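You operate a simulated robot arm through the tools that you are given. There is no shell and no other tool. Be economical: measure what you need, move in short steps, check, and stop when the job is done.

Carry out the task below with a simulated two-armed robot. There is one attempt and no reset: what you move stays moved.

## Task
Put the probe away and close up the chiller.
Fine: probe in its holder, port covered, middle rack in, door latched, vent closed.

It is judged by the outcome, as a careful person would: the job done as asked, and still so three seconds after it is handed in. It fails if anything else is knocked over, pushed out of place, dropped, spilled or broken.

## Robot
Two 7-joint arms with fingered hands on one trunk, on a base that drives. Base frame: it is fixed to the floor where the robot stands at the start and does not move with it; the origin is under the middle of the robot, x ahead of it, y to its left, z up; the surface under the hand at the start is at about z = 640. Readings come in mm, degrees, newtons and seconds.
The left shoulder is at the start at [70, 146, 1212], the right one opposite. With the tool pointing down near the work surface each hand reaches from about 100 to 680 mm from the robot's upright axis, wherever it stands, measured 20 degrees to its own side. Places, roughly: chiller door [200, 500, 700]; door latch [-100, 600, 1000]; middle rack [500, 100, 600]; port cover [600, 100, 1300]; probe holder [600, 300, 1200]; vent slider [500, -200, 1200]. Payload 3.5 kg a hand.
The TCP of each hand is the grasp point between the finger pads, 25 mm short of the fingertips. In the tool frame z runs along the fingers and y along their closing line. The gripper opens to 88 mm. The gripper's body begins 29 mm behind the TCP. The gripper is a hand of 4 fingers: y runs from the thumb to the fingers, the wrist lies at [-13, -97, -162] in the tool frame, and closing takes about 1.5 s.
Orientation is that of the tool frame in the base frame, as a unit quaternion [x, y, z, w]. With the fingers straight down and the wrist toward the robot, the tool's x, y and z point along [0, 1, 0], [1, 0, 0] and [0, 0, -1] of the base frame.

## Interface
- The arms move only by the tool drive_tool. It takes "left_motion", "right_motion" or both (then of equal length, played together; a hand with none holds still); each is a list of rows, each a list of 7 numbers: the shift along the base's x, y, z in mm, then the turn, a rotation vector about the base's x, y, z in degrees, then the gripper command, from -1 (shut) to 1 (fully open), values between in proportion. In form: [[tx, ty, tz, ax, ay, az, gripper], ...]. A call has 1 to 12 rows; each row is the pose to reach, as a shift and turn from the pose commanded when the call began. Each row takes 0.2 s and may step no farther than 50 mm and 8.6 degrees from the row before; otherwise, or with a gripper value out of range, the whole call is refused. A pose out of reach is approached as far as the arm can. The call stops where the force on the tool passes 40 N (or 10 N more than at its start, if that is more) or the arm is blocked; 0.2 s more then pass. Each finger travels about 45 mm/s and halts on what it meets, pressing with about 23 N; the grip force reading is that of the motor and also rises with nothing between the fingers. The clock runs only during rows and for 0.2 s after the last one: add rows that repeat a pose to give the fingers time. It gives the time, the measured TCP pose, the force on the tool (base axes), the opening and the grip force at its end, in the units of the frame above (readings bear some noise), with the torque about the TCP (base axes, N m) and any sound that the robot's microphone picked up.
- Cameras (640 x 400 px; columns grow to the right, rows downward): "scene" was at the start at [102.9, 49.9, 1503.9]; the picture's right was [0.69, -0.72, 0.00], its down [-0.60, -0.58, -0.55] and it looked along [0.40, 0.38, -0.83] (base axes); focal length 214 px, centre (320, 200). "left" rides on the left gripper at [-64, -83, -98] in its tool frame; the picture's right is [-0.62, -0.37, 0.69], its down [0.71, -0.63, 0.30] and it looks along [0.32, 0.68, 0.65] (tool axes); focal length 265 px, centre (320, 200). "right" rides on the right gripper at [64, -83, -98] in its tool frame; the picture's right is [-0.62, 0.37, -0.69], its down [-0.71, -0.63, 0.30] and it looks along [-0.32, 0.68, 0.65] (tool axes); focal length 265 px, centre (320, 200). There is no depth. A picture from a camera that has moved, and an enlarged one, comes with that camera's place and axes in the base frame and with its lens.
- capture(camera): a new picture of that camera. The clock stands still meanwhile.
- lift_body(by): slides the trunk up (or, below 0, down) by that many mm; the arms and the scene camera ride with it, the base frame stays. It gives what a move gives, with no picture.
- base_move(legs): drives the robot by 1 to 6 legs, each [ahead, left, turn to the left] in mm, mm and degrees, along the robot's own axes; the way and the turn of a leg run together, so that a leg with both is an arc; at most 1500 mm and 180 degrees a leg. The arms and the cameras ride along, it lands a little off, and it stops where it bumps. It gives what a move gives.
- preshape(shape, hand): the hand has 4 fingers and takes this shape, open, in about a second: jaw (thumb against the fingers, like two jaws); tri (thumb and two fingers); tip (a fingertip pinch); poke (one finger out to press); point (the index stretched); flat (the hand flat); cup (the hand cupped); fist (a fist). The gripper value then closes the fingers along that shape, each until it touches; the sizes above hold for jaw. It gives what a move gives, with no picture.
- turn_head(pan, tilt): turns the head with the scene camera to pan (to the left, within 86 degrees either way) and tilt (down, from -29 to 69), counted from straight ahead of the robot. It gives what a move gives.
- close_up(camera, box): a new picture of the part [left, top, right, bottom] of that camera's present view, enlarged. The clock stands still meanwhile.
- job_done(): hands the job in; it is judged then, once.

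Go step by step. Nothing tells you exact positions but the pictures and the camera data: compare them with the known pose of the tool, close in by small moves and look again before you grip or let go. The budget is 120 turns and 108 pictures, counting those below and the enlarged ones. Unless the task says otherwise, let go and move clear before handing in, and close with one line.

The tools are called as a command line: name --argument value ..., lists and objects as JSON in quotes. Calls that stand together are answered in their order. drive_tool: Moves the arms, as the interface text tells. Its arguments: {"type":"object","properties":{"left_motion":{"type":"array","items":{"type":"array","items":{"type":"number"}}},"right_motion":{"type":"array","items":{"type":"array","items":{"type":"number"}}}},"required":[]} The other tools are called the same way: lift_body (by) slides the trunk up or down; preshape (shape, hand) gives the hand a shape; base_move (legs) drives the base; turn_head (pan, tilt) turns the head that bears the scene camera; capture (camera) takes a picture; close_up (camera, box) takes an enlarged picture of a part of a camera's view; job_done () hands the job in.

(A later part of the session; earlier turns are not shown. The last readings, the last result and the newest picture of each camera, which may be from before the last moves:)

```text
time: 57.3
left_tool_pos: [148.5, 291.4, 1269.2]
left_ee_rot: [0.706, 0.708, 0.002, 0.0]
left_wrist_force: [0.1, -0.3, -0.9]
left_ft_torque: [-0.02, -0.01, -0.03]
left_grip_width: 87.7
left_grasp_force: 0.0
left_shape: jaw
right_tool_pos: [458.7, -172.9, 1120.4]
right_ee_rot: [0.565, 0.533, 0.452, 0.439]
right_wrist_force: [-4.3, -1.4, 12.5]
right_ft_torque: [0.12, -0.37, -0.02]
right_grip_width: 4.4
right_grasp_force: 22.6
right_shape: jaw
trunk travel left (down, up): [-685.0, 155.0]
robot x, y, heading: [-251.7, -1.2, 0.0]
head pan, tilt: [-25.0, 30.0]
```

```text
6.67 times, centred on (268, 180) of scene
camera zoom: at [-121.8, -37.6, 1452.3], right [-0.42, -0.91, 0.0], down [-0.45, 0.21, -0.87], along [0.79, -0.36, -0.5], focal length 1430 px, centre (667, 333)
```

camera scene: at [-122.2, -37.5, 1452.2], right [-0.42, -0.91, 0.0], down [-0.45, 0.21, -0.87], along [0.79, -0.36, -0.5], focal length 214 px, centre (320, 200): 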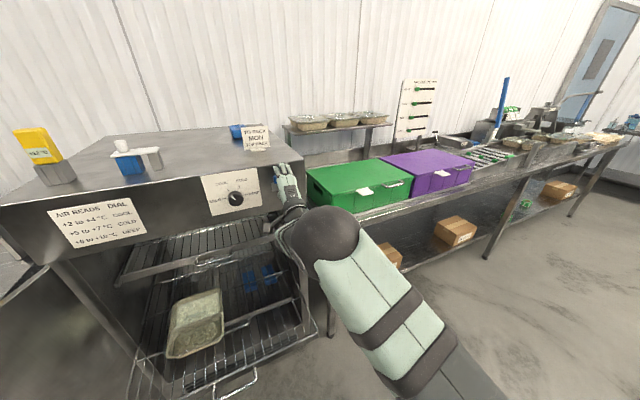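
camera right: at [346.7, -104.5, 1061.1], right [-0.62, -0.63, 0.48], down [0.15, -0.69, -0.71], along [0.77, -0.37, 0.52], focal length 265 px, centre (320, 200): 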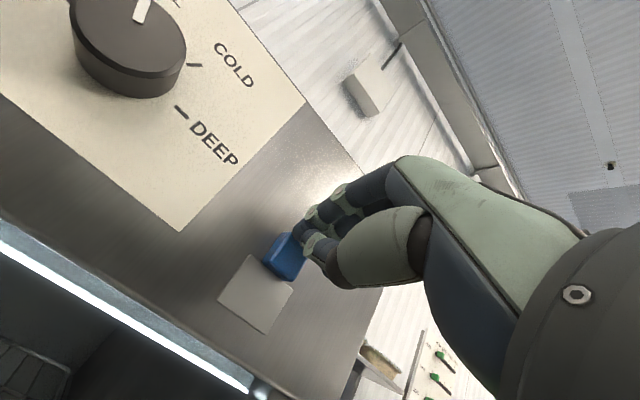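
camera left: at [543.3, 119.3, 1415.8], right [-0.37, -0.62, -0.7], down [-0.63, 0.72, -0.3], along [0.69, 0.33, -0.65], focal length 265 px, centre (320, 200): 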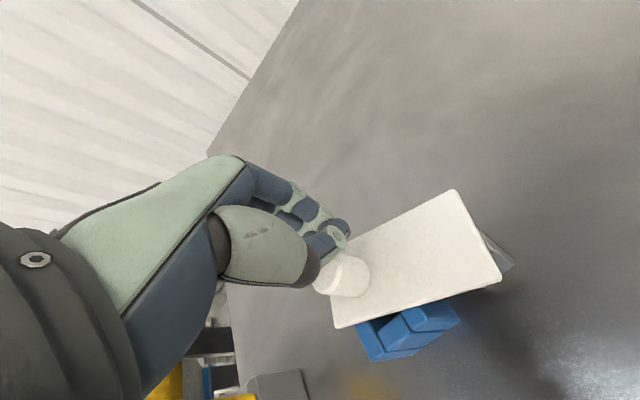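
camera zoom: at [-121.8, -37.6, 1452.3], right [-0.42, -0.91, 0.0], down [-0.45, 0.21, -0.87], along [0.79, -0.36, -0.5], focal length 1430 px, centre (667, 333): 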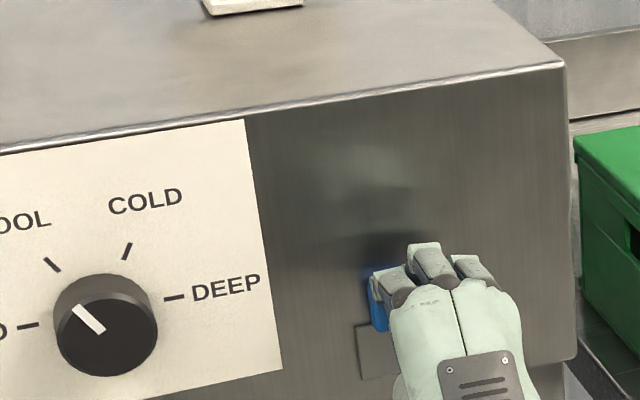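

The slider met its lower stop after about 60 mm of travel, so I take the vent as closed. I'll retract the right hand and survey the rack and door.

drive_tool --right_motion '[[-20, 0, 8, 0, 0, 0, -1], [-60, 0, 8, 0, 0, 0, -1], [-100, 0, 8, 0, 0, 0, -1], [-100, -40, 8, 0, 0, 0, -1]]'

turn_head --pan 15 --tilt 40

capture --camera "scene"

```text
time: 58.3
left_tool_pos: [153.1, 291.3, 1267.8]
left_ee_rot: [0.707, 0.708, 0.001, -0.001]
left_wrist_force: [-0.9, 0.3, 0.5]
left_ft_torque: [0.01, -0.03, -0.01]
left_grip_width: 87.7
left_grasp_force: 0.1
left_shape: jaw
right_tool_pos: [361.6, -212.5, 1122.8]
right_ee_rot: [0.568, 0.535, 0.449, 0.436]
right_wrist_force: [0.8, 0.1, 0.4]
right_ft_torque: [-0.02, 0.0, 0.02]
right_grip_width: 3.8
right_grasp_force: 22.7
right_shape: jaw
trunk travel left (down, up): [-685.0, 155.0]
robot x, y, heading: [-249.3, 0.4, -0.0]
head pan, tilt: [-25.0, 30.0]
```

```text
time: 59.4
left_tool_pos: [153.2, 291.3, 1268.2]
left_ee_rot: [0.706, 0.708, 0.001, 0.0]
left_wrist_force: [0.1, 0.0, -0.9]
left_ft_torque: [0.03, 0.03, 0.0]
left_grip_width: 88.0
left_grasp_force: 0.0
left_shape: jaw
right_tool_pos: [361.9, -213.0, 1123.0]
right_ee_rot: [0.568, 0.535, 0.449, 0.436]
right_wrist_force: [0.5, 0.4, 0.3]
right_ft_torque: [0.0, -0.03, -0.01]
right_grip_width: 3.8
right_grasp_force: 22.6
right_shape: jaw
trunk travel left (down, up): [-685.0, 155.0]
robot x, y, heading: [-251.9, -3.6, 0.3]
head pan, tilt: [15.0, 40.0]
```

```text
40 pictures are left
camera scene: at [-117.4, 22.4, 1436.4], right [0.26, -0.97, 0.0], down [-0.62, -0.17, -0.77], along [0.74, 0.2, -0.64], focal length 214 px, centre (320, 200)
```

scene: 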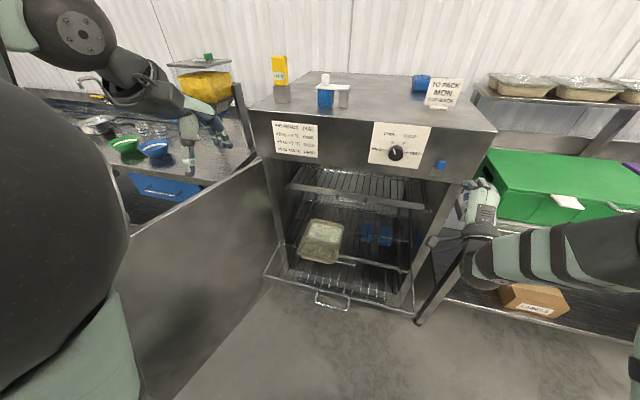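

close_up --camera "scene" --box '[250, 150, 450, 330]'

```text
2.22 times, centred on (350, 240) of scene
camera zoom: at [-117.4, 22.4, 1436.4], right [0.26, -0.97, 0.0], down [-0.62, -0.17, -0.77], along [0.74, 0.2, -0.64], focal length 477 px, centre (253, 111)
```

zoom: 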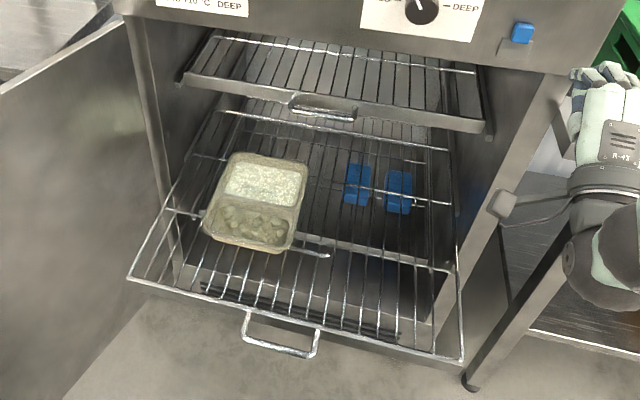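

Rack front bar is around x=278, z=645 spanning y −212…362, with a handle at (232,70). Before lowering the trunk I need to see the door relative to the left arm.

turn_head --pan 60 --tilt 50

capture --camera "scene"

capture --camera "left"

```text
time: 60.5
left_tool_pos: [153.3, 290.3, 1268.6]
left_ee_rot: [0.706, 0.708, 0.001, 0.0]
left_wrist_force: [-0.9, -0.1, 0.9]
left_ft_torque: [-0.02, 0.04, 0.01]
left_grip_width: 87.2
left_grasp_force: 0.0
left_shape: jaw
right_tool_pos: [361.6, -214.1, 1122.5]
right_ee_rot: [0.567, 0.535, 0.449, 0.436]
right_wrist_force: [0.3, -0.3, 1.3]
right_ft_torque: [-0.01, 0.0, 0.02]
right_grip_width: 3.9
right_grasp_force: 22.8
right_shape: jaw
trunk travel left (down, up): [-685.0, 155.0]
robot x, y, heading: [-254.7, 2.3, -0.3]
head pan, tilt: [60.0, 50.0]
```

```text
38 pictures are left
camera scene: at [-161.1, 67.0, 1422.2], right [0.87, -0.5, 0.0], down [-0.38, -0.66, -0.64], along [0.32, 0.56, -0.77], focal length 214 px, centre (320, 200)
```

scene: 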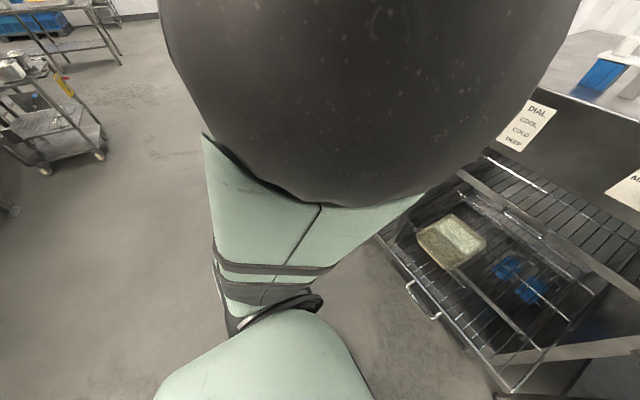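

```text
37 pictures are left
camera left: at [69.0, 226.2, 1366.1], right [-0.37, -0.62, -0.69], down [-0.63, 0.71, -0.3], along [0.68, 0.33, -0.65], focal length 265 px, centre (320, 200)
```

left: 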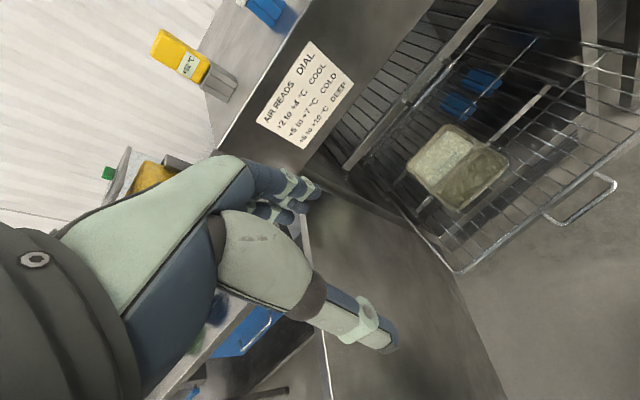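

The left arm stays inside the door line, so I'll back up 200 mm, lower the trunk so the right hand reaches rack-handle height, and look.

base_move --legs '[[-200, 0, 0]]'

turn_head --pan 10 --tilt 25

lift_body --by -470

capture --camera "scene"

```text
time: 62.1
left_tool_pos: [-48.6, 291.5, 1267.2]
left_ee_rot: [0.706, 0.709, 0.0, -0.001]
left_wrist_force: [1.0, 0.5, -0.3]
left_ft_torque: [0.02, -0.02, 0.0]
left_grip_width: 88.0
left_grasp_force: 0.0
left_shape: jaw
right_tool_pos: [162.8, -213.1, 1122.1]
right_ee_rot: [0.567, 0.537, 0.45, 0.435]
right_wrist_force: [0.2, 0.6, 0.1]
right_ft_torque: [0.02, -0.01, 0.0]
right_grip_width: 3.9
right_grasp_force: 23.2
right_shape: jaw
trunk travel left (down, up): [-685.0, 155.0]
robot x, y, heading: [-454.0, -5.5, 0.4]
head pan, tilt: [60.0, 50.0]
```

```text
time: 63.3
left_tool_pos: [-49.3, 292.0, 1268.7]
left_ee_rot: [0.705, 0.709, 0.0, -0.001]
left_wrist_force: [-0.1, 0.3, -0.4]
left_ft_torque: [0.01, 0.01, -0.02]
left_grip_width: 87.4
left_grasp_force: 0.0
left_shape: jaw
right_tool_pos: [162.1, -211.5, 1122.4]
right_ee_rot: [0.567, 0.536, 0.449, 0.436]
right_wrist_force: [0.3, 0.6, 0.8]
right_ft_torque: [-0.04, -0.02, -0.04]
right_grip_width: 3.6
right_grasp_force: 23.0
right_shape: jaw
trunk travel left (down, up): [-685.0, 155.0]
robot x, y, heading: [-456.5, -0.2, 0.5]
head pan, tilt: [10.0, 25.0]
```

```text
refused: -470 is not a number from -400 to 400
```

```text
36 pictures are left
camera scene: at [-310.5, 16.3, 1459.7], right [0.18, -0.98, 0.0], down [-0.42, -0.08, -0.91], along [0.89, 0.16, -0.42], focal length 214 px, centre (320, 200)
```

scene: 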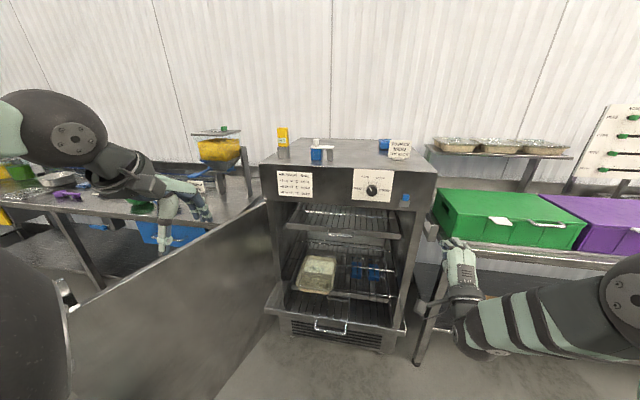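

The left elbow would get close to the door if lowered, so instead I'll keep the trunk here and use the right hand pointing down to push the rack. First I turn the right hand back to fingers-down.

drive_tool --right_motion '[[-20, 10, 0, 0, 8, 0, -1], [-40, 25, 0, 0, 16, 0, -1], [-60, 40, 0, 0, 24, 0, -1], [-80, 60, 0, 0, 32, 0, -1], [-100, 80, -10, 0, 40, 0, -1], [-120, 100, -25, 0, 48, 0, -1], [-140, 120, -40, 0, 56, 0, -1], [-160, 140, -60, 0, 64, 0, -1], [-175, 160, -85, 0, 72, 0, -1], [-190, 180, -115, 0, 77.4, 0, -1], [-200, 200, -150, 0, 77.4, 0, -1]]'

drive_tool --right_motion '[[-15, 12, -40, 0, 0, 0, -1], [-30, 24, -80, 0, 0, 0, -1], [-45, 36, -120, 0, 0, 0, -1], [-60, 48, -160, 0, 0, 0, -1], [-75, 60, -200, 0, 0, 0, -1], [-90, 70, -240, 0, 0, 0, -1], [-105, 80, -280, 0, 0, 0, -1], [-115, 82, -320, 0, 0, 0, -1]]'

```text
time: 65.7
left_tool_pos: [-49.0, 293.2, 1269.3]
left_ee_rot: [0.706, 0.708, 0.0, 0.0]
left_wrist_force: [0.5, 0.6, -0.3]
left_ft_torque: [-0.01, -0.02, 0.01]
left_grip_width: 87.7
left_grasp_force: 0.2
left_shape: jaw
right_tool_pos: [-36.1, -8.7, 974.7]
right_ee_rot: [0.724, 0.69, -0.004, 0.004]
right_wrist_force: [0.2, 0.5, -0.3]
right_ft_torque: [0.02, 0.0, 0.01]
right_grip_width: 3.8
right_grasp_force: 23.2
right_shape: jaw
right hand out of reach, approached as far as the arm can: row 3
trunk travel left (down, up): [-685.0, 155.0]
robot x, y, heading: [-451.8, -1.4, 0.1]
head pan, tilt: [10.0, 25.0]
```

```text
time: 67.5
left_tool_pos: [-50.2, 291.3, 1268.7]
left_ee_rot: [0.705, 0.709, 0.0, -0.001]
left_wrist_force: [0.2, 0.2, 0.5]
left_ft_torque: [-0.02, -0.01, 0.0]
left_grip_width: 87.6
left_grasp_force: 0.0
left_shape: jaw
right_tool_pos: [-150.3, 67.2, 653.5]
right_ee_rot: [0.722, 0.691, -0.003, 0.004]
right_wrist_force: [-0.3, 0.3, -0.4]
right_ft_torque: [0.02, -0.02, 0.0]
right_grip_width: 4.1
right_grasp_force: 22.7
right_shape: jaw
right hand out of reach, approached as far as the arm can: row 6, 7
trunk travel left (down, up): [-685.0, 155.0]
robot x, y, heading: [-449.8, -2.8, 0.4]
head pan, tilt: [10.0, 25.0]
```

base_move --legs '[[310, 0, 0]]'

turn_head --pan 10 --tilt 55

capture --camera "scene"

capture --camera "right"

```text
time: 69.6
left_tool_pos: [258.5, 298.1, 1267.1]
left_ee_rot: [0.703, 0.711, 0.001, -0.001]
left_wrist_force: [0.2, -0.3, 0.6]
left_ft_torque: [-0.02, 0.01, 0.06]
left_grip_width: 87.8
left_grasp_force: 0.2
left_shape: jaw
right_tool_pos: [158.9, 72.2, 653.1]
right_ee_rot: [0.72, 0.694, -0.003, 0.003]
right_wrist_force: [0.0, 0.1, 0.2]
right_ft_torque: [0.01, 0.0, -0.01]
right_grip_width: 3.8
right_grasp_force: 23.3
right_shape: jaw
trunk travel left (down, up): [-685.0, 155.0]
robot x, y, heading: [-140.3, -0.3, 0.5]
head pan, tilt: [10.0, 25.0]
```

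```text
time: 70.5
left_tool_pos: [258.1, 297.1, 1268.8]
left_ee_rot: [0.703, 0.711, 0.0, -0.001]
left_wrist_force: [-0.2, -0.1, -0.2]
left_ft_torque: [-0.01, 0.01, 0.01]
left_grip_width: 87.7
left_grasp_force: 0.1
left_shape: jaw
right_tool_pos: [159.5, 73.5, 652.5]
right_ee_rot: [0.72, 0.694, -0.002, 0.003]
right_wrist_force: [-0.2, -0.3, 0.5]
right_ft_torque: [-0.02, 0.0, 0.0]
right_grip_width: 3.8
right_grasp_force: 22.8
right_shape: jaw
trunk travel left (down, up): [-685.0, 155.0]
robot x, y, heading: [-144.0, 2.7, 0.8]
head pan, tilt: [10.0, 55.0]
```

```text
35 pictures are left
camera scene: at [-20.5, 16.5, 1415.8], right [0.19, -0.98, 0.0], down [-0.8, -0.15, -0.57], along [0.56, 0.11, -0.82], focal length 214 px, centre (320, 200)
```

scene: 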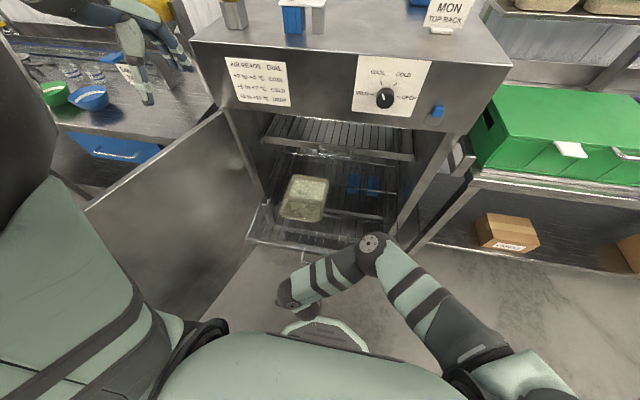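

```text
34 pictures are left
camera right: at [78.5, 140.5, 750.7], right [0.35, -0.63, 0.7], down [-0.66, -0.69, -0.3], along [0.67, -0.35, -0.65], focal length 265 px, centre (320, 200)
```

right: 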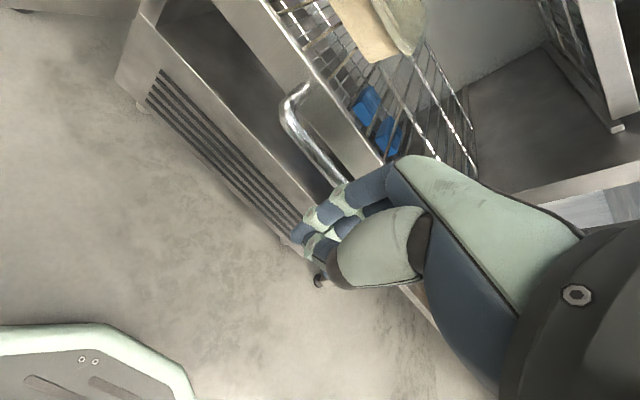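

The closed fingers are just in front of the rack handle. Pushing the rack in at a gentle pace.

drive_tool --right_motion '[[20, 0, -8, 0, 0, 0, -1], [35, 0, -8, 0, 0, 0, -1], [45, 0, -8, 0, 0, 0, -1], [55, 0, -8, 0, 0, 0, -1], [67, 0, -8, 0, 0, 0, -1], [80, 0, -8, 0, 0, 0, -1], [94, 0, -8, 0, 0, 0, -1], [108, 0, -8, 0, 0, 0, -1], [122, 0, -8, 0, 0, 0, -1], [136, 0, -8, 0, 0, 0, -1], [150, 0, -8, 0, 0, 0, -1]]'

capture --camera "right"

```text
time: 72.9
left_tool_pos: [259.0, 298.3, 1267.1]
left_ee_rot: [0.703, 0.711, 0.001, -0.001]
left_wrist_force: [1.3, 0.2, 0.5]
left_ft_torque: [0.0, -0.04, 0.0]
left_grip_width: 88.0
left_grasp_force: 0.1
left_shape: jaw
right_tool_pos: [310.2, 73.8, 644.8]
right_ee_rot: [0.719, 0.695, -0.003, 0.004]
right_wrist_force: [-0.2, 0.0, -0.2]
right_ft_torque: [-0.04, 0.01, 0.01]
right_grip_width: 3.9
right_grasp_force: 23.0
right_shape: jaw
trunk travel left (down, up): [-685.0, 155.0]
robot x, y, heading: [-143.0, 5.5, 0.6]
head pan, tilt: [10.0, 55.0]
```

```text
33 pictures are left
camera right: at [230.1, 140.9, 742.6], right [0.35, -0.63, 0.7], down [-0.66, -0.69, -0.3], along [0.67, -0.35, -0.65], focal length 265 px, centre (320, 200)
```

right: 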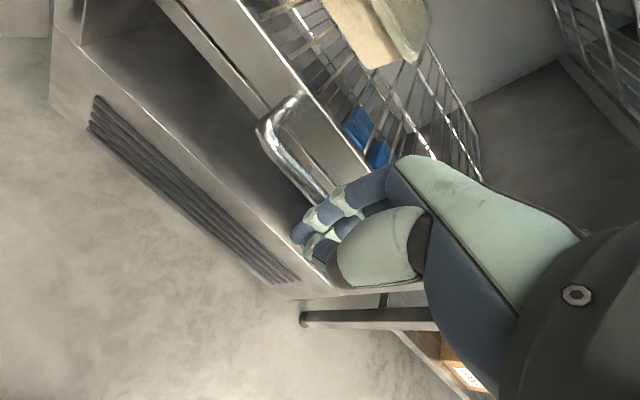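

The rack moves with the handle. Continuing to push until it seats.

drive_tool --right_motion '[[12, 0, 0, 0, 0, 0, -1], [25, 0, 0, 0, 0, 0, -1], [38, 0, 0, 0, 0, 0, -1], [52, 0, 0, 0, 0, 0, -1], [66, 0, 0, 0, 0, 0, -1], [80, 0, 0, 0, 0, 0, -1], [94, 0, 0, 0, 0, 0, -1], [108, 0, 0, 0, 0, 0, -1], [122, 0, 0, 0, 0, 0, -1], [134, 0, 0, 0, 0, 0, -1], [145, 0, 0, 0, 0, 0, -1]]'

capture --camera "right"

capture --camera "scene"

```text
time: 75.3
left_tool_pos: [257.8, 297.2, 1267.7]
left_ee_rot: [0.703, 0.712, 0.0, -0.001]
left_wrist_force: [0.7, -0.5, -0.3]
left_ft_torque: [0.0, 0.01, 0.01]
left_grip_width: 87.8
left_grasp_force: 0.2
left_shape: jaw
right_tool_pos: [440.9, 67.6, 652.5]
right_ee_rot: [0.72, 0.694, -0.002, 0.002]
right_wrist_force: [-1.0, -0.6, 0.2]
right_ft_torque: [0.01, 0.01, -0.02]
right_grip_width: 3.8
right_grasp_force: 22.8
right_shape: jaw
right hand out of reach, approached as far as the arm can: row 10, 11
trunk travel left (down, up): [-685.0, 155.0]
robot x, y, heading: [-142.8, -2.2, 0.7]
head pan, tilt: [10.0, 55.0]
```

```text
32 pictures are left
camera right: at [359.3, 134.6, 749.5], right [0.35, -0.63, 0.7], down [-0.65, -0.69, -0.3], along [0.67, -0.35, -0.65], focal length 265 px, centre (320, 200)
```

right: 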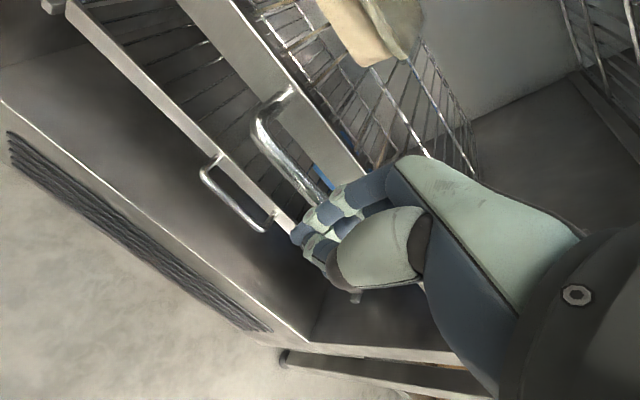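

```text
31 pictures are left
camera scene: at [-20.6, 16.5, 1415.7], right [0.19, -0.98, 0.0], down [-0.8, -0.15, -0.57], along [0.56, 0.11, -0.82], focal length 214 px, centre (320, 200)
```

scene: 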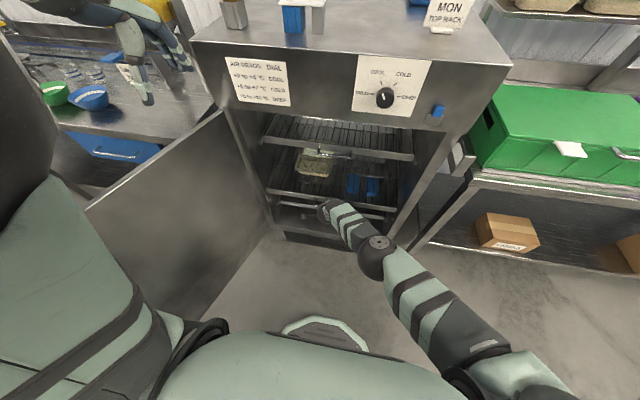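

Nearly in; the arm is at its reach limit, so I'll drive forward a little to push further.

base_move --legs '[[50, 0, 0]]'

capture --camera "right"

```text
time: 76.2
left_tool_pos: [305.7, 298.9, 1269.4]
left_ee_rot: [0.703, 0.711, 0.001, 0.0]
left_wrist_force: [0.1, -0.4, -0.2]
left_ft_torque: [-0.01, 0.02, -0.02]
left_grip_width: 87.6
left_grasp_force: 0.1
left_shape: jaw
right_tool_pos: [489.5, 65.3, 650.1]
right_ee_rot: [0.719, 0.695, -0.006, 0.002]
right_wrist_force: [-5.3, -0.6, 7.2]
right_ft_torque: [-0.1, -0.06, -0.06]
right_grip_width: 3.6
right_grasp_force: 23.3
right_shape: jaw
trunk travel left (down, up): [-685.0, 155.0]
robot x, y, heading: [-91.8, 2.5, 0.8]
head pan, tilt: [10.0, 55.0]
```

```text
30 pictures are left
camera right: at [407.7, 133.3, 747.5], right [0.35, -0.63, 0.7], down [-0.66, -0.7, -0.29], along [0.67, -0.35, -0.65], focal length 265 px, centre (320, 200)
```

right: 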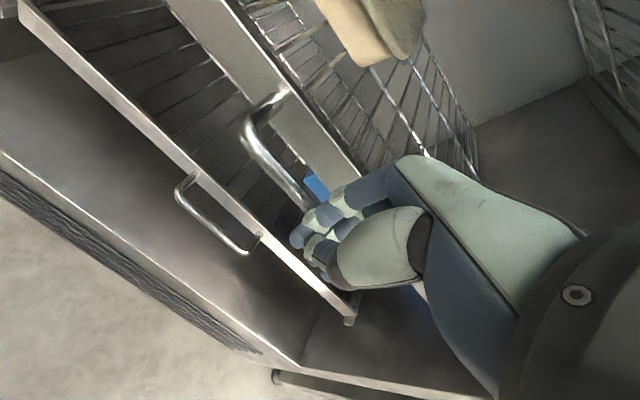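

base_move --legs '[[40, 0, 0]]'

capture --camera "right"

capture --camera "scene"

```text
time: 77.1
left_tool_pos: [344.5, 299.4, 1270.0]
left_ee_rot: [0.702, 0.712, 0.002, 0.0]
left_wrist_force: [0.4, -0.7, -0.3]
left_ft_torque: [0.01, -0.04, -0.02]
left_grip_width: 87.9
left_grasp_force: 0.0
left_shape: jaw
right_tool_pos: [527.8, 66.4, 650.2]
right_ee_rot: [0.719, 0.695, -0.005, 0.003]
right_wrist_force: [0.2, 0.0, 0.4]
right_ft_torque: [-0.02, -0.04, 0.02]
right_grip_width: 3.6
right_grasp_force: 23.2
right_shape: jaw
trunk travel left (down, up): [-685.0, 155.0]
robot x, y, heading: [-53.3, -0.1, 0.9]
head pan, tilt: [10.0, 55.0]
```

```text
29 pictures are left
camera right: at [446.9, 134.3, 748.6], right [0.35, -0.62, 0.7], down [-0.66, -0.7, -0.29], along [0.67, -0.35, -0.65], focal length 265 px, centre (320, 200)
```

right: 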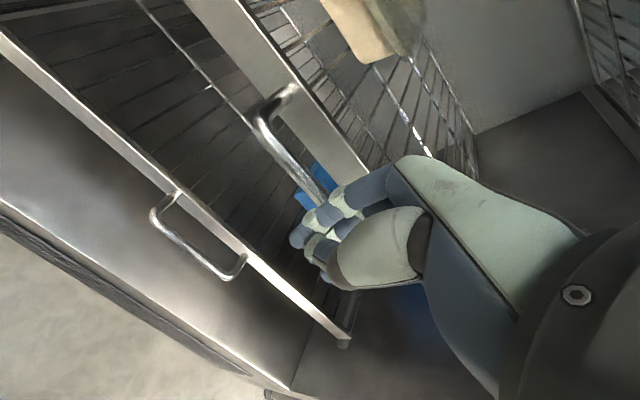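

```text
28 pictures are left
camera scene: at [65.9, 17.8, 1416.1], right [0.19, -0.98, 0.0], down [-0.8, -0.15, -0.58], along [0.57, 0.11, -0.82], focal length 214 px, centre (320, 200)
```

scene: 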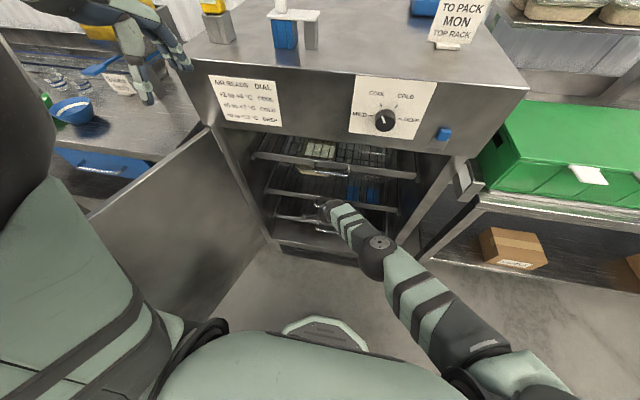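

The middle rack now lines up roughly with the others; one more small push to feel for the stop.

base_move --legs '[[20, 0, 0]]'

close_up --camera "scene" --box '[230, 120, 450, 260]'

capture --camera "right"

```text
time: 77.9
left_tool_pos: [364.7, 299.4, 1268.5]
left_ee_rot: [0.702, 0.712, 0.0, -0.001]
left_wrist_force: [0.2, 0.7, -0.4]
left_ft_torque: [-0.03, 0.01, -0.02]
left_grip_width: 87.7
left_grasp_force: 0.1
left_shape: jaw
right_tool_pos: [548.1, 66.7, 650.0]
right_ee_rot: [0.719, 0.695, -0.005, 0.001]
right_wrist_force: [-8.7, -2.0, 8.7]
right_ft_torque: [-0.09, -0.02, -0.08]
right_grip_width: 3.4
right_grasp_force: 22.4
right_shape: jaw
trunk travel left (down, up): [-685.0, 155.0]
robot x, y, heading: [-33.7, 3.4, 0.6]
head pan, tilt: [10.0, 55.0]
```

```text
2.86 times, centred on (340, 190) of scene
camera zoom: at [87.4, 18.3, 1416.0], right [0.19, -0.98, 0.0], down [-0.8, -0.15, -0.57], along [0.56, 0.11, -0.82], focal length 613 px, centre (263, 229)
```

zoom: 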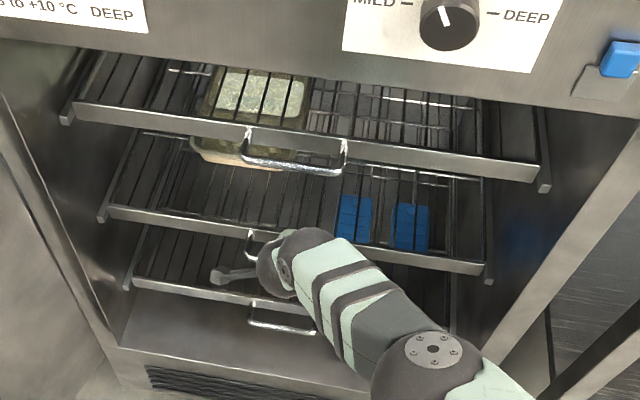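

```text
26 pictures are left
camera right: at [467.6, 134.6, 748.2], right [0.35, -0.62, 0.7], down [-0.66, -0.7, -0.29], along [0.67, -0.35, -0.65], focal length 265 px, centre (320, 200)
```

right: 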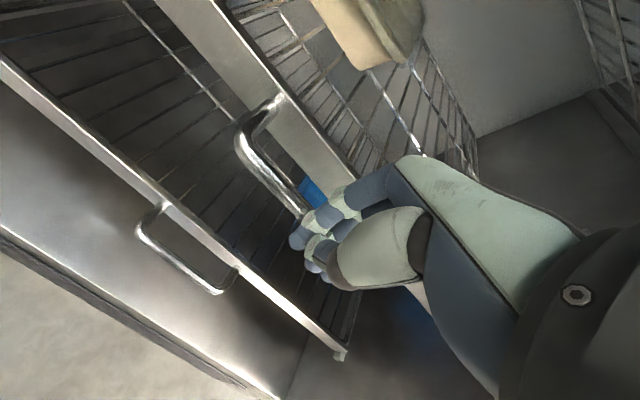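

The rack met its stop (force rose, handle stopped) and aligns with the other two. Backing straight out and looking at the door latch.

base_move --legs '[[-450, 0, 0]]'

turn_head --pan 35 --tilt 25

capture --camera "scene"

```text
time: 80.7
left_tool_pos: [-98.1, 295.5, 1267.1]
left_ee_rot: [0.697, 0.717, 0.0, -0.001]
left_wrist_force: [0.1, 0.2, -0.4]
left_ft_torque: [0.0, 0.02, -0.03]
left_grip_width: 87.7
left_grasp_force: 0.0
left_shape: jaw
right_tool_pos: [86.6, 65.4, 648.7]
right_ee_rot: [0.714, 0.7, -0.006, 0.002]
right_wrist_force: [0.9, 0.7, -0.7]
right_ft_torque: [0.0, -0.01, -0.04]
right_grip_width: 3.2
right_grasp_force: 23.0
right_shape: jaw
trunk travel left (down, up): [-685.0, 155.0]
robot x, y, heading: [-495.0, -6.8, 1.3]
head pan, tilt: [10.0, 55.0]
```

```text
time: 81.7
left_tool_pos: [-98.8, 295.4, 1268.9]
left_ee_rot: [0.697, 0.717, 0.001, 0.0]
left_wrist_force: [-0.4, 1.0, -0.1]
left_ft_torque: [0.01, -0.04, -0.01]
left_grip_width: 87.6
left_grasp_force: 0.0
left_shape: jaw
right_tool_pos: [86.2, 65.3, 649.2]
right_ee_rot: [0.714, 0.7, -0.006, 0.002]
right_wrist_force: [0.8, 0.6, 0.2]
right_ft_torque: [0.03, -0.02, 0.02]
right_grip_width: 3.4
right_grasp_force: 23.2
right_shape: jaw
trunk travel left (down, up): [-685.0, 155.0]
robot x, y, heading: [-496.1, -6.7, 1.6]
head pan, tilt: [35.0, 25.0]
```

```text
25 pictures are left
camera scene: at [-369.5, 50.5, 1459.6], right [0.59, -0.8, 0.0], down [-0.34, -0.25, -0.91], along [0.73, 0.54, -0.42], focal length 214 px, centre (320, 200)
```

scene: 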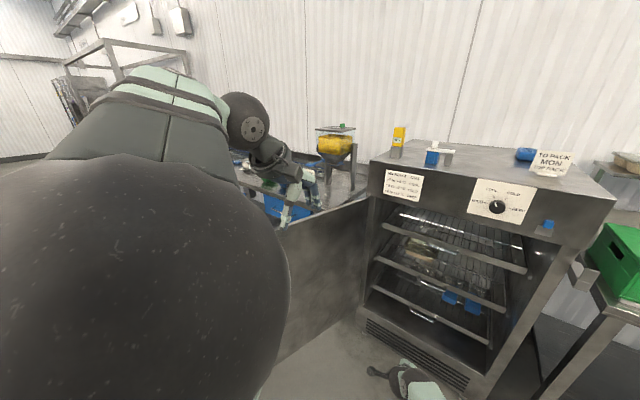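

base_move --legs '[[-120, 180, 0]]'

capture --camera "left"

```text
time: 83.3
left_tool_pos: [-221.9, 464.1, 1268.3]
left_ee_rot: [0.697, 0.717, 0.001, -0.001]
left_wrist_force: [1.1, -0.7, 0.3]
left_ft_torque: [-0.01, -0.01, -0.01]
left_grip_width: 88.2
left_grasp_force: 0.1
left_shape: jaw
right_tool_pos: [-35.7, 234.2, 648.3]
right_ee_rot: [0.715, 0.699, -0.006, 0.002]
right_wrist_force: [-0.3, -0.1, 0.3]
right_ft_torque: [-0.02, 0.01, -0.02]
right_grip_width: 3.6
right_grasp_force: 23.0
right_shape: jaw
trunk travel left (down, up): [-685.0, 155.0]
robot x, y, heading: [-617.4, 163.4, 1.5]
head pan, tilt: [35.0, 25.0]
```

```text
24 pictures are left
camera left: at [-303.6, 397.1, 1366.3], right [-0.35, -0.63, -0.69], down [-0.65, 0.7, -0.3], along [0.67, 0.34, -0.65], focal length 265 px, centre (320, 200)
```

left: 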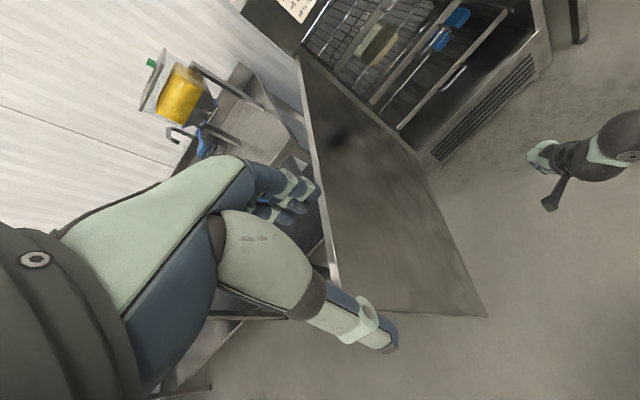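

The latch is hidden behind the thumb and on the outer face. I'll shift the left hand toward the door's free end, staying above door-top height, to see it.

drive_tool --left_motion '[[-5, 25, -25, 0, 0, 0, 1], [-10, 50, -50, 0, 0, 0, 1], [-15, 75, -75, 0, 0, 0, 1], [-20, 100, -100, 0, 0, 0, 1], [-15, 125, -125, 0, 0, 0, 1], [-10, 150, -150, 0, 0, 0, 1], [0, 156, -155, 0, 0, 0, 1]]' --right_motion '[[-20, -20, 10, 0, 0, 0, -1], [-40, -40, 20, 0, 0, 0, -1], [-60, -60, 30, 0, 0, 0, -1], [-80, -80, 40, 0, 0, 0, -1], [-100, -100, 50, 0, 0, 0, -1], [-120, -120, 60, 0, 0, 0, -1], [-140, -140, 70, 0, 0, 0, -1]]'

capture --camera "left"

```text
time: 84.9
left_tool_pos: [-221.8, 620.2, 1113.1]
left_ee_rot: [0.699, 0.716, 0.002, -0.002]
left_wrist_force: [0.1, 0.0, 0.6]
left_ft_torque: [0.02, -0.01, 0.0]
left_grip_width: 87.7
left_grasp_force: 0.1
left_shape: jaw
right_tool_pos: [-177.7, 92.4, 717.7]
right_ee_rot: [0.715, 0.699, -0.006, 0.003]
right_wrist_force: [0.9, 0.6, -0.2]
right_ft_torque: [-0.04, 0.0, 0.01]
right_grip_width: 3.4
right_grasp_force: 22.6
right_shape: jaw
trunk travel left (down, up): [-685.0, 155.0]
robot x, y, heading: [-620.0, 162.6, 1.5]
head pan, tilt: [35.0, 25.0]
```

```text
23 pictures are left
camera left: at [-303.5, 553.0, 1211.0], right [-0.35, -0.63, -0.7], down [-0.65, 0.7, -0.3], along [0.68, 0.34, -0.65], focal length 265 px, centre (320, 200)
```

left: 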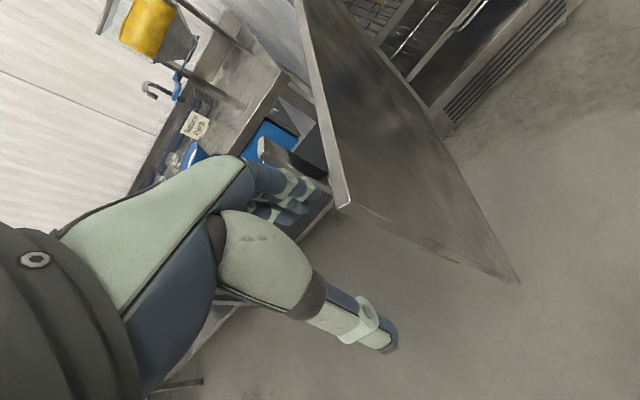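

close_up --camera "left" --box '[220, 80, 380, 230]'

close_up --camera "scene" --box '[320, 100, 640, 300]'

```text
2.67 times, centred on (300, 155) of left
camera zoom: at [-303.5, 553.0, 1211.0], right [-0.35, -0.63, -0.7], down [-0.65, 0.7, -0.3], along [0.68, 0.34, -0.65], focal length 708 px, centre (373, 320)
```

zoom: 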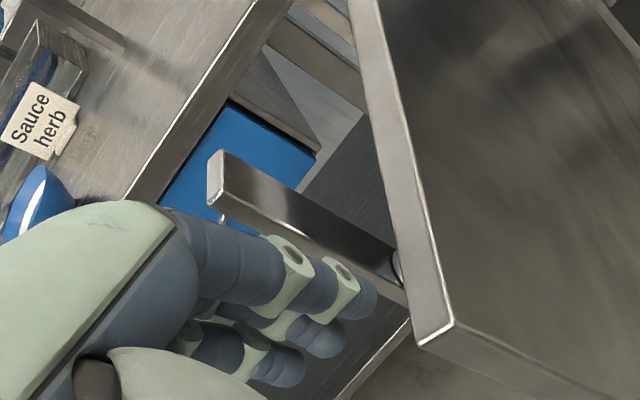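

```text
2.00 times, centred on (480, 200) of scene
camera zoom: at [-493.1, 219.4, 1459.7], right [0.6, -0.8, 0.0], down [-0.34, -0.25, -0.91], along [0.73, 0.54, -0.42], focal length 429 px, centre (0, 200)
```

zoom: 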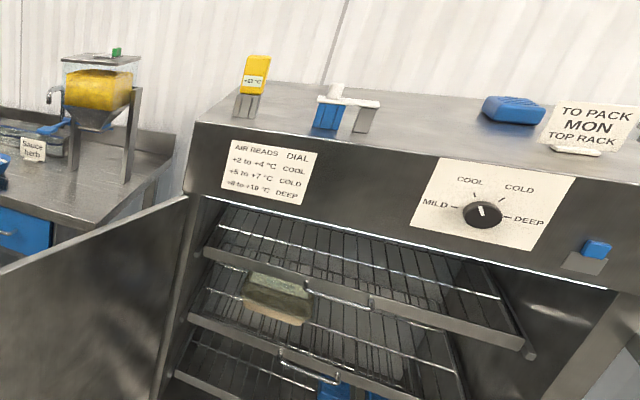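

The latch is a bar lever on the door's outer face, pointing up from a pivot near the door's free end (~(-67,640,998)). The plan is to tuck the right arm, strafe left so the left hand is outside the door, then push the door shut with the base while staying clear of the lever.

drive_tool --left_motion '[[-10, 0, 10, 0, 0, 0, -1], [-20, 0, 20, 0, 0, 0, -1], [-20, 0, 20, 0, 0, 0, -1], [-20, 0, 20, 0, 0, 0, -1], [-20, 0, 20, 0, 0, 0, -1], [-20, 0, 20, 0, 0, 0, -1]]' --right_motion '[[-17, -38, 8, 0, 0, 0, -1], [-34, -76, 16, 0, 0, 0, -1], [-51, -114, 24, 0, 0, 0, -1], [-68, -152, 32, 0, 0, 0, -1], [-85, -190, 40, 0, 0, 0, -1], [-100, -230, 48, 0, 0, 0, -1]]'

base_move --legs '[[0, 640, -1.5]]'

drive_tool --left_motion '[[12, -28, -14, 0, 0, 0, -1], [24, -56, -28, 0, 0, 0, -1], [36, -84, -42, 0, 0, 0, -1], [48, -112, -56, 0, 0, 0, -1], [60, -140, -70, 0, 0, 0, -1], [72, -168, -84, 0, 0, 0, -1], [85, -196, -98, 0, 0, 0, -1], [98, -224, -112, 0, 0, 0, -1], [110, -252, -130, 0, 0, 0, -1], [122, -280, -145, 0, 0, 0, -1], [135, -308, -160, 0, 0, 0, -1], [150, -330, -175, 0, 0, 0, -1]]'

turn_head --pan 0 --tilt 40

capture --camera "scene"

```text
time: 86.3
left_tool_pos: [-243.0, 618.4, 1132.1]
left_ee_rot: [0.698, 0.717, 0.002, -0.002]
left_wrist_force: [0.2, 0.4, -0.4]
left_ft_torque: [-0.02, -0.03, 0.0]
left_grip_width: 0.0
left_grasp_force: 20.1
left_shape: jaw
right_tool_pos: [-280.3, -136.4, 767.0]
right_ee_rot: [0.715, 0.699, -0.005, 0.002]
right_wrist_force: [0.0, -0.4, 0.0]
right_ft_torque: [-0.03, 0.0, -0.02]
right_grip_width: 3.7
right_grasp_force: 23.6
right_shape: jaw
trunk travel left (down, up): [-685.0, 155.0]
robot x, y, heading: [-620.5, 162.3, 1.6]
head pan, tilt: [35.0, 25.0]
```

```text
time: 89.8
left_tool_pos: [-240.4, 1247.8, 1131.9]
left_ee_rot: [0.707, 0.707, 0.001, -0.001]
left_wrist_force: [1.2, 0.1, -0.4]
left_ft_torque: [-0.01, -0.02, -0.01]
left_grip_width: 0.0
left_grasp_force: 23.1
left_shape: jaw
right_tool_pos: [-295.3, 492.3, 766.4]
right_ee_rot: [0.723, 0.69, -0.006, 0.002]
right_wrist_force: [-0.5, 0.3, -0.4]
right_ft_torque: [-0.01, -0.02, -0.04]
right_grip_width: 3.4
right_grasp_force: 23.3
right_shape: jaw
trunk travel left (down, up): [-685.0, 155.0]
robot x, y, heading: [-628.7, 797.2, 0.2]
head pan, tilt: [35.0, 25.0]
```

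```text
time: 92.4
left_tool_pos: [-86.8, 917.6, 964.8]
left_ee_rot: [0.703, 0.711, -0.002, 0.008]
left_wrist_force: [-0.4, 0.9, -0.2]
left_ft_torque: [0.0, 0.02, -0.05]
left_grip_width: 0.1
left_grasp_force: 23.3
left_shape: jaw
right_tool_pos: [-294.0, 492.1, 766.4]
right_ee_rot: [0.724, 0.69, -0.006, 0.001]
right_wrist_force: [-0.3, -0.5, 0.3]
right_ft_torque: [0.0, 0.0, -0.01]
right_grip_width: 3.5
right_grasp_force: 22.4
right_shape: jaw
trunk travel left (down, up): [-685.0, 155.0]
robot x, y, heading: [-627.6, 798.6, 0.2]
head pan, tilt: [35.0, 25.0]
```

```text
time: 93.5
left_tool_pos: [-87.5, 918.6, 961.1]
left_ee_rot: [0.702, 0.712, -0.004, 0.006]
left_wrist_force: [-0.1, -0.5, 0.5]
left_ft_torque: [0.01, -0.01, -0.01]
left_grip_width: 0.0
left_grasp_force: 23.0
left_shape: jaw
right_tool_pos: [-295.0, 492.3, 766.4]
right_ee_rot: [0.724, 0.69, -0.006, 0.003]
right_wrist_force: [0.1, 0.0, 0.6]
right_ft_torque: [0.01, 0.02, 0.01]
right_grip_width: 3.6
right_grasp_force: 23.0
right_shape: jaw
trunk travel left (down, up): [-685.0, 155.0]
robot x, y, heading: [-625.4, 797.4, 0.2]
head pan, tilt: [0.0, 40.0]
```

```text
20 pictures are left
camera scene: at [-491.0, 800.1, 1436.4], right [0.0, -1.0, 0.0], down [-0.64, 0.0, -0.77], along [0.77, 0.0, -0.64], focal length 214 px, centre (320, 200)
```

scene: 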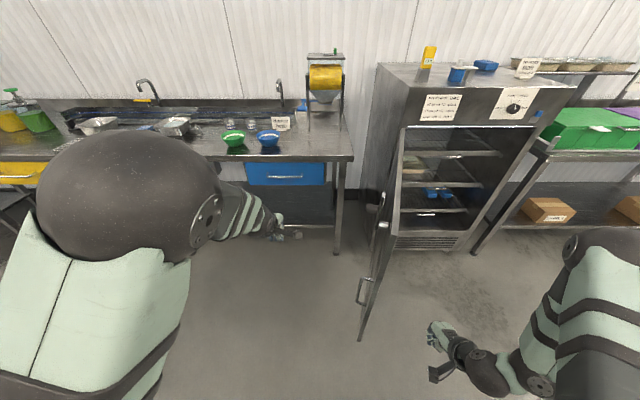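

close_up --camera "scene" --box '[320, 130, 480, 350]'

```text
1.82 times, centred on (400, 240) of scene
camera zoom: at [-491.0, 800.1, 1436.4], right [0.0, -1.0, 0.0], down [-0.64, 0.0, -0.77], along [0.77, 0.0, -0.64], focal length 390 px, centre (174, 127)
```

zoom: 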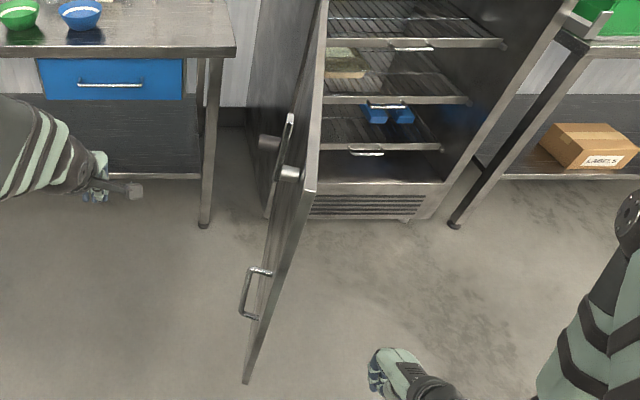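

close_up --camera "scene" --box '[370, 180, 410, 225]'

```text
8.89 times, centred on (390, 202) of scene
camera zoom: at [-491.0, 800.1, 1436.4], right [0.0, -1.0, 0.0], down [-0.64, 0.0, -0.77], along [0.77, 0.0, -0.64], focal length 1906 px, centre (-302, 178)
```

zoom: 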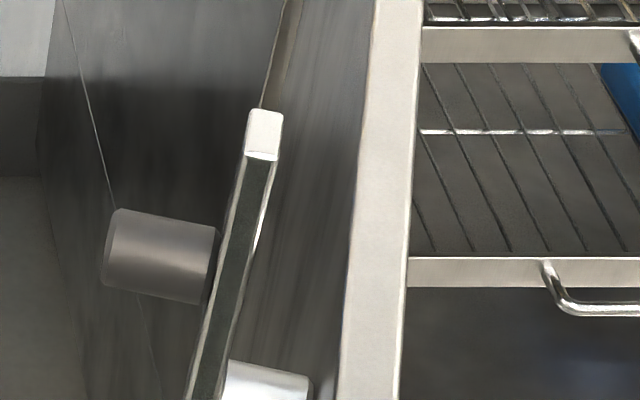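

The keeper is on the chiller's right post around (500,-280,1000), so after closing, the lever must turn from up to pointing right. Now I tuck the right hand further, drive forward, and strafe right until the left hand nears the door's outer face.

drive_tool --right_motion '[[-20, -25, 5, 0, 0, 0, -1], [-40, -50, 10, 0, 0, 0, -1], [-60, -75, 15, 0, 0, 0, -1], [-80, -100, 20, 0, 0, 0, -1]]'

base_move --legs '[[150, 0, 0], [0, -270, 0]]'

capture --camera "scene"

```text
time: 94.5
left_tool_pos: [-88.2, 918.5, 961.0]
left_ee_rot: [0.702, 0.712, -0.005, 0.005]
left_wrist_force: [-0.7, -0.4, 0.2]
left_ft_torque: [-0.01, -0.03, 0.0]
left_grip_width: 0.0
left_grasp_force: 23.4
left_shape: jaw
right_tool_pos: [-377.1, 394.2, 788.9]
right_ee_rot: [0.723, 0.691, -0.006, 0.002]
right_wrist_force: [-0.1, 0.6, 0.2]
right_ft_torque: [-0.01, -0.01, -0.02]
right_grip_width: 3.5
right_grasp_force: 22.8
right_shape: jaw
trunk travel left (down, up): [-685.0, 155.0]
robot x, y, heading: [-627.4, 800.9, -0.1]
head pan, tilt: [0.0, 40.0]
```

```text
time: 97.3
left_tool_pos: [64.9, 662.1, 959.9]
left_ee_rot: [0.702, 0.712, -0.004, 0.006]
left_wrist_force: [-0.1, 0.3, 0.1]
left_ft_torque: [0.01, 0.04, -0.01]
left_grip_width: 0.1
left_grasp_force: 23.4
left_shape: jaw
right_tool_pos: [-222.0, 136.4, 788.7]
right_ee_rot: [0.723, 0.691, -0.006, 0.003]
right_wrist_force: [0.4, -1.6, 0.3]
right_ft_torque: [-0.03, -0.03, 0.0]
right_grip_width: 3.5
right_grasp_force: 22.6
right_shape: jaw
trunk travel left (down, up): [-685.0, 155.0]
robot x, y, heading: [-476.2, 537.3, -0.0]
head pan, tilt: [0.0, 40.0]
```

```text
17 pictures are left
camera scene: at [-338.5, 542.6, 1436.4], right [0.0, -1.0, 0.0], down [-0.64, 0.0, -0.77], along [0.77, 0.0, -0.64], focal length 214 px, centre (320, 200)
```

scene: 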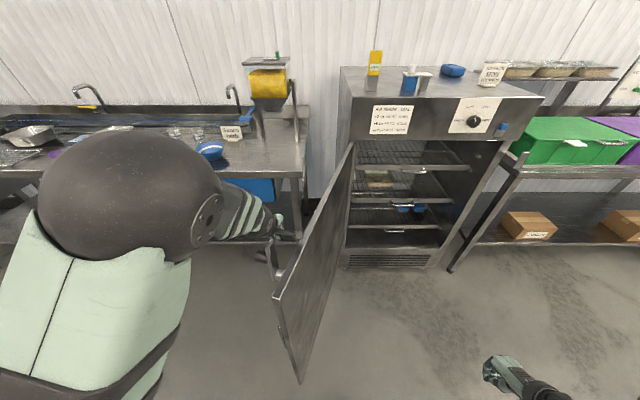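

Hand is outside the door, just off its face. Strafing right to swing it.

base_move --legs '[[0, -220, 0]]'

capture --camera "scene"

```text
time: 99.0
left_tool_pos: [66.4, 434.7, 959.4]
left_ee_rot: [0.705, 0.709, -0.005, 0.007]
left_wrist_force: [0.0, -0.5, 0.0]
left_ft_torque: [0.01, 0.04, -0.01]
left_grip_width: 0.1
left_grasp_force: 23.1
left_shape: jaw
right_tool_pos: [-227.3, -86.3, 788.9]
right_ee_rot: [0.726, 0.687, -0.006, 0.002]
right_wrist_force: [0.1, 0.3, -0.6]
right_ft_torque: [0.01, 0.0, -0.03]
right_grip_width: 3.4
right_grasp_force: 23.3
right_shape: jaw
trunk travel left (down, up): [-685.0, 155.0]
robot x, y, heading: [-475.6, 320.0, -0.7]
head pan, tilt: [0.0, 40.0]
```

```text
16 pictures are left
camera scene: at [-338.8, 321.1, 1436.4], right [-0.01, -1.0, 0.0], down [-0.64, 0.0, -0.77], along [0.77, -0.01, -0.64], focal length 214 px, centre (320, 200)
```

scene: 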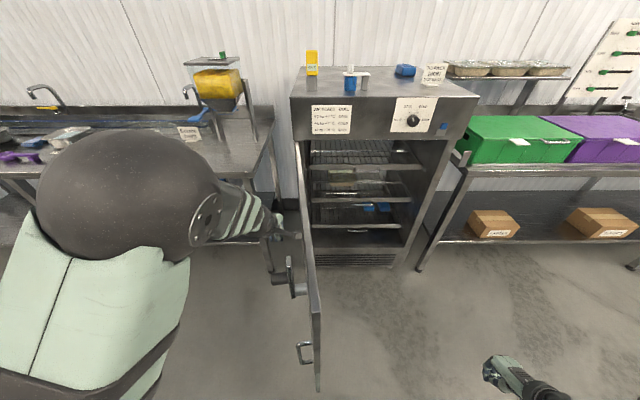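

The door is swinging properly (now around 190°). Continuing along its arc.

base_move --legs '[[0, -140, 0.7], [80, -145, 0]]'

capture --camera "scene"

```text
time: 101.3
left_tool_pos: [140.2, 166.1, 960.7]
left_ee_rot: [0.7, 0.714, -0.006, 0.008]
left_wrist_force: [-0.3, 0.7, 1.0]
left_ft_torque: [0.01, -0.01, 0.02]
left_grip_width: 0.0
left_grasp_force: 22.8
left_shape: jaw
right_tool_pos: [-145.7, -358.4, 790.0]
right_ee_rot: [0.722, 0.692, -0.006, 0.002]
right_wrist_force: [-0.3, -0.4, 0.1]
right_ft_torque: [-0.01, -0.02, -0.01]
right_grip_width: 3.2
right_grasp_force: 22.6
right_shape: jaw
trunk travel left (down, up): [-685.0, 155.0]
robot x, y, heading: [-397.5, 42.2, 0.6]
head pan, tilt: [0.0, 40.0]
```

```text
15 pictures are left
camera scene: at [-263.2, 46.3, 1436.5], right [0.01, -1.0, 0.0], down [-0.64, -0.01, -0.77], along [0.77, 0.0, -0.64], focal length 214 px, centre (320, 200)
```

scene: 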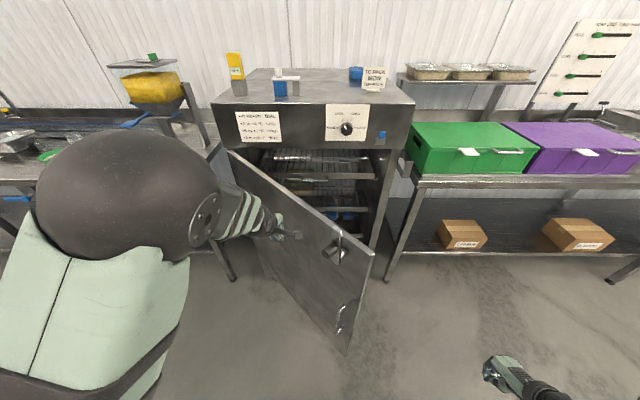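

base_move --legs '[[120, -110, 0], [110, -55, -0.6]]'

capture --camera "scene"

```text
time: 103.6
left_tool_pos: [374.1, -5.2, 961.3]
left_ee_rot: [0.703, 0.711, -0.006, 0.008]
left_wrist_force: [-1.0, 0.0, -0.2]
left_ft_torque: [0.0, -0.03, -0.01]
left_grip_width: 0.0
left_grasp_force: 22.9
left_shape: jaw
right_tool_pos: [82.0, -528.1, 788.4]
right_ee_rot: [0.725, 0.689, -0.006, 0.002]
right_wrist_force: [-1.1, -0.2, 0.4]
right_ft_torque: [0.01, 0.05, -0.04]
right_grip_width: 3.5
right_grasp_force: 22.9
right_shape: jaw
trunk travel left (down, up): [-685.0, 155.0]
robot x, y, heading: [-166.4, -123.6, -0.1]
head pan, tilt: [0.0, 40.0]
```

```text
14 pictures are left
camera scene: at [-31.4, -121.5, 1436.5], right [0.0, -1.0, 0.0], down [-0.64, 0.0, -0.77], along [0.77, 0.0, -0.64], focal length 214 px, centre (320, 200)
```

scene: 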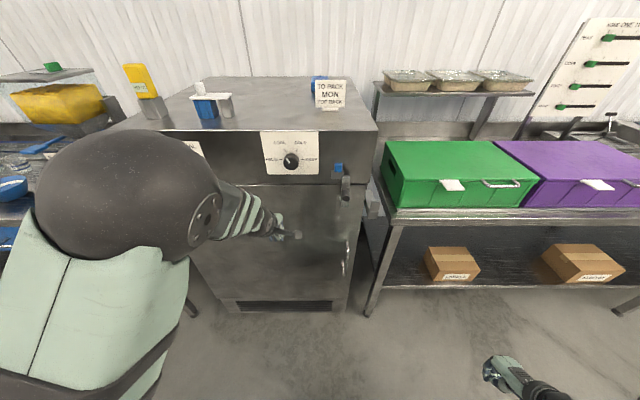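

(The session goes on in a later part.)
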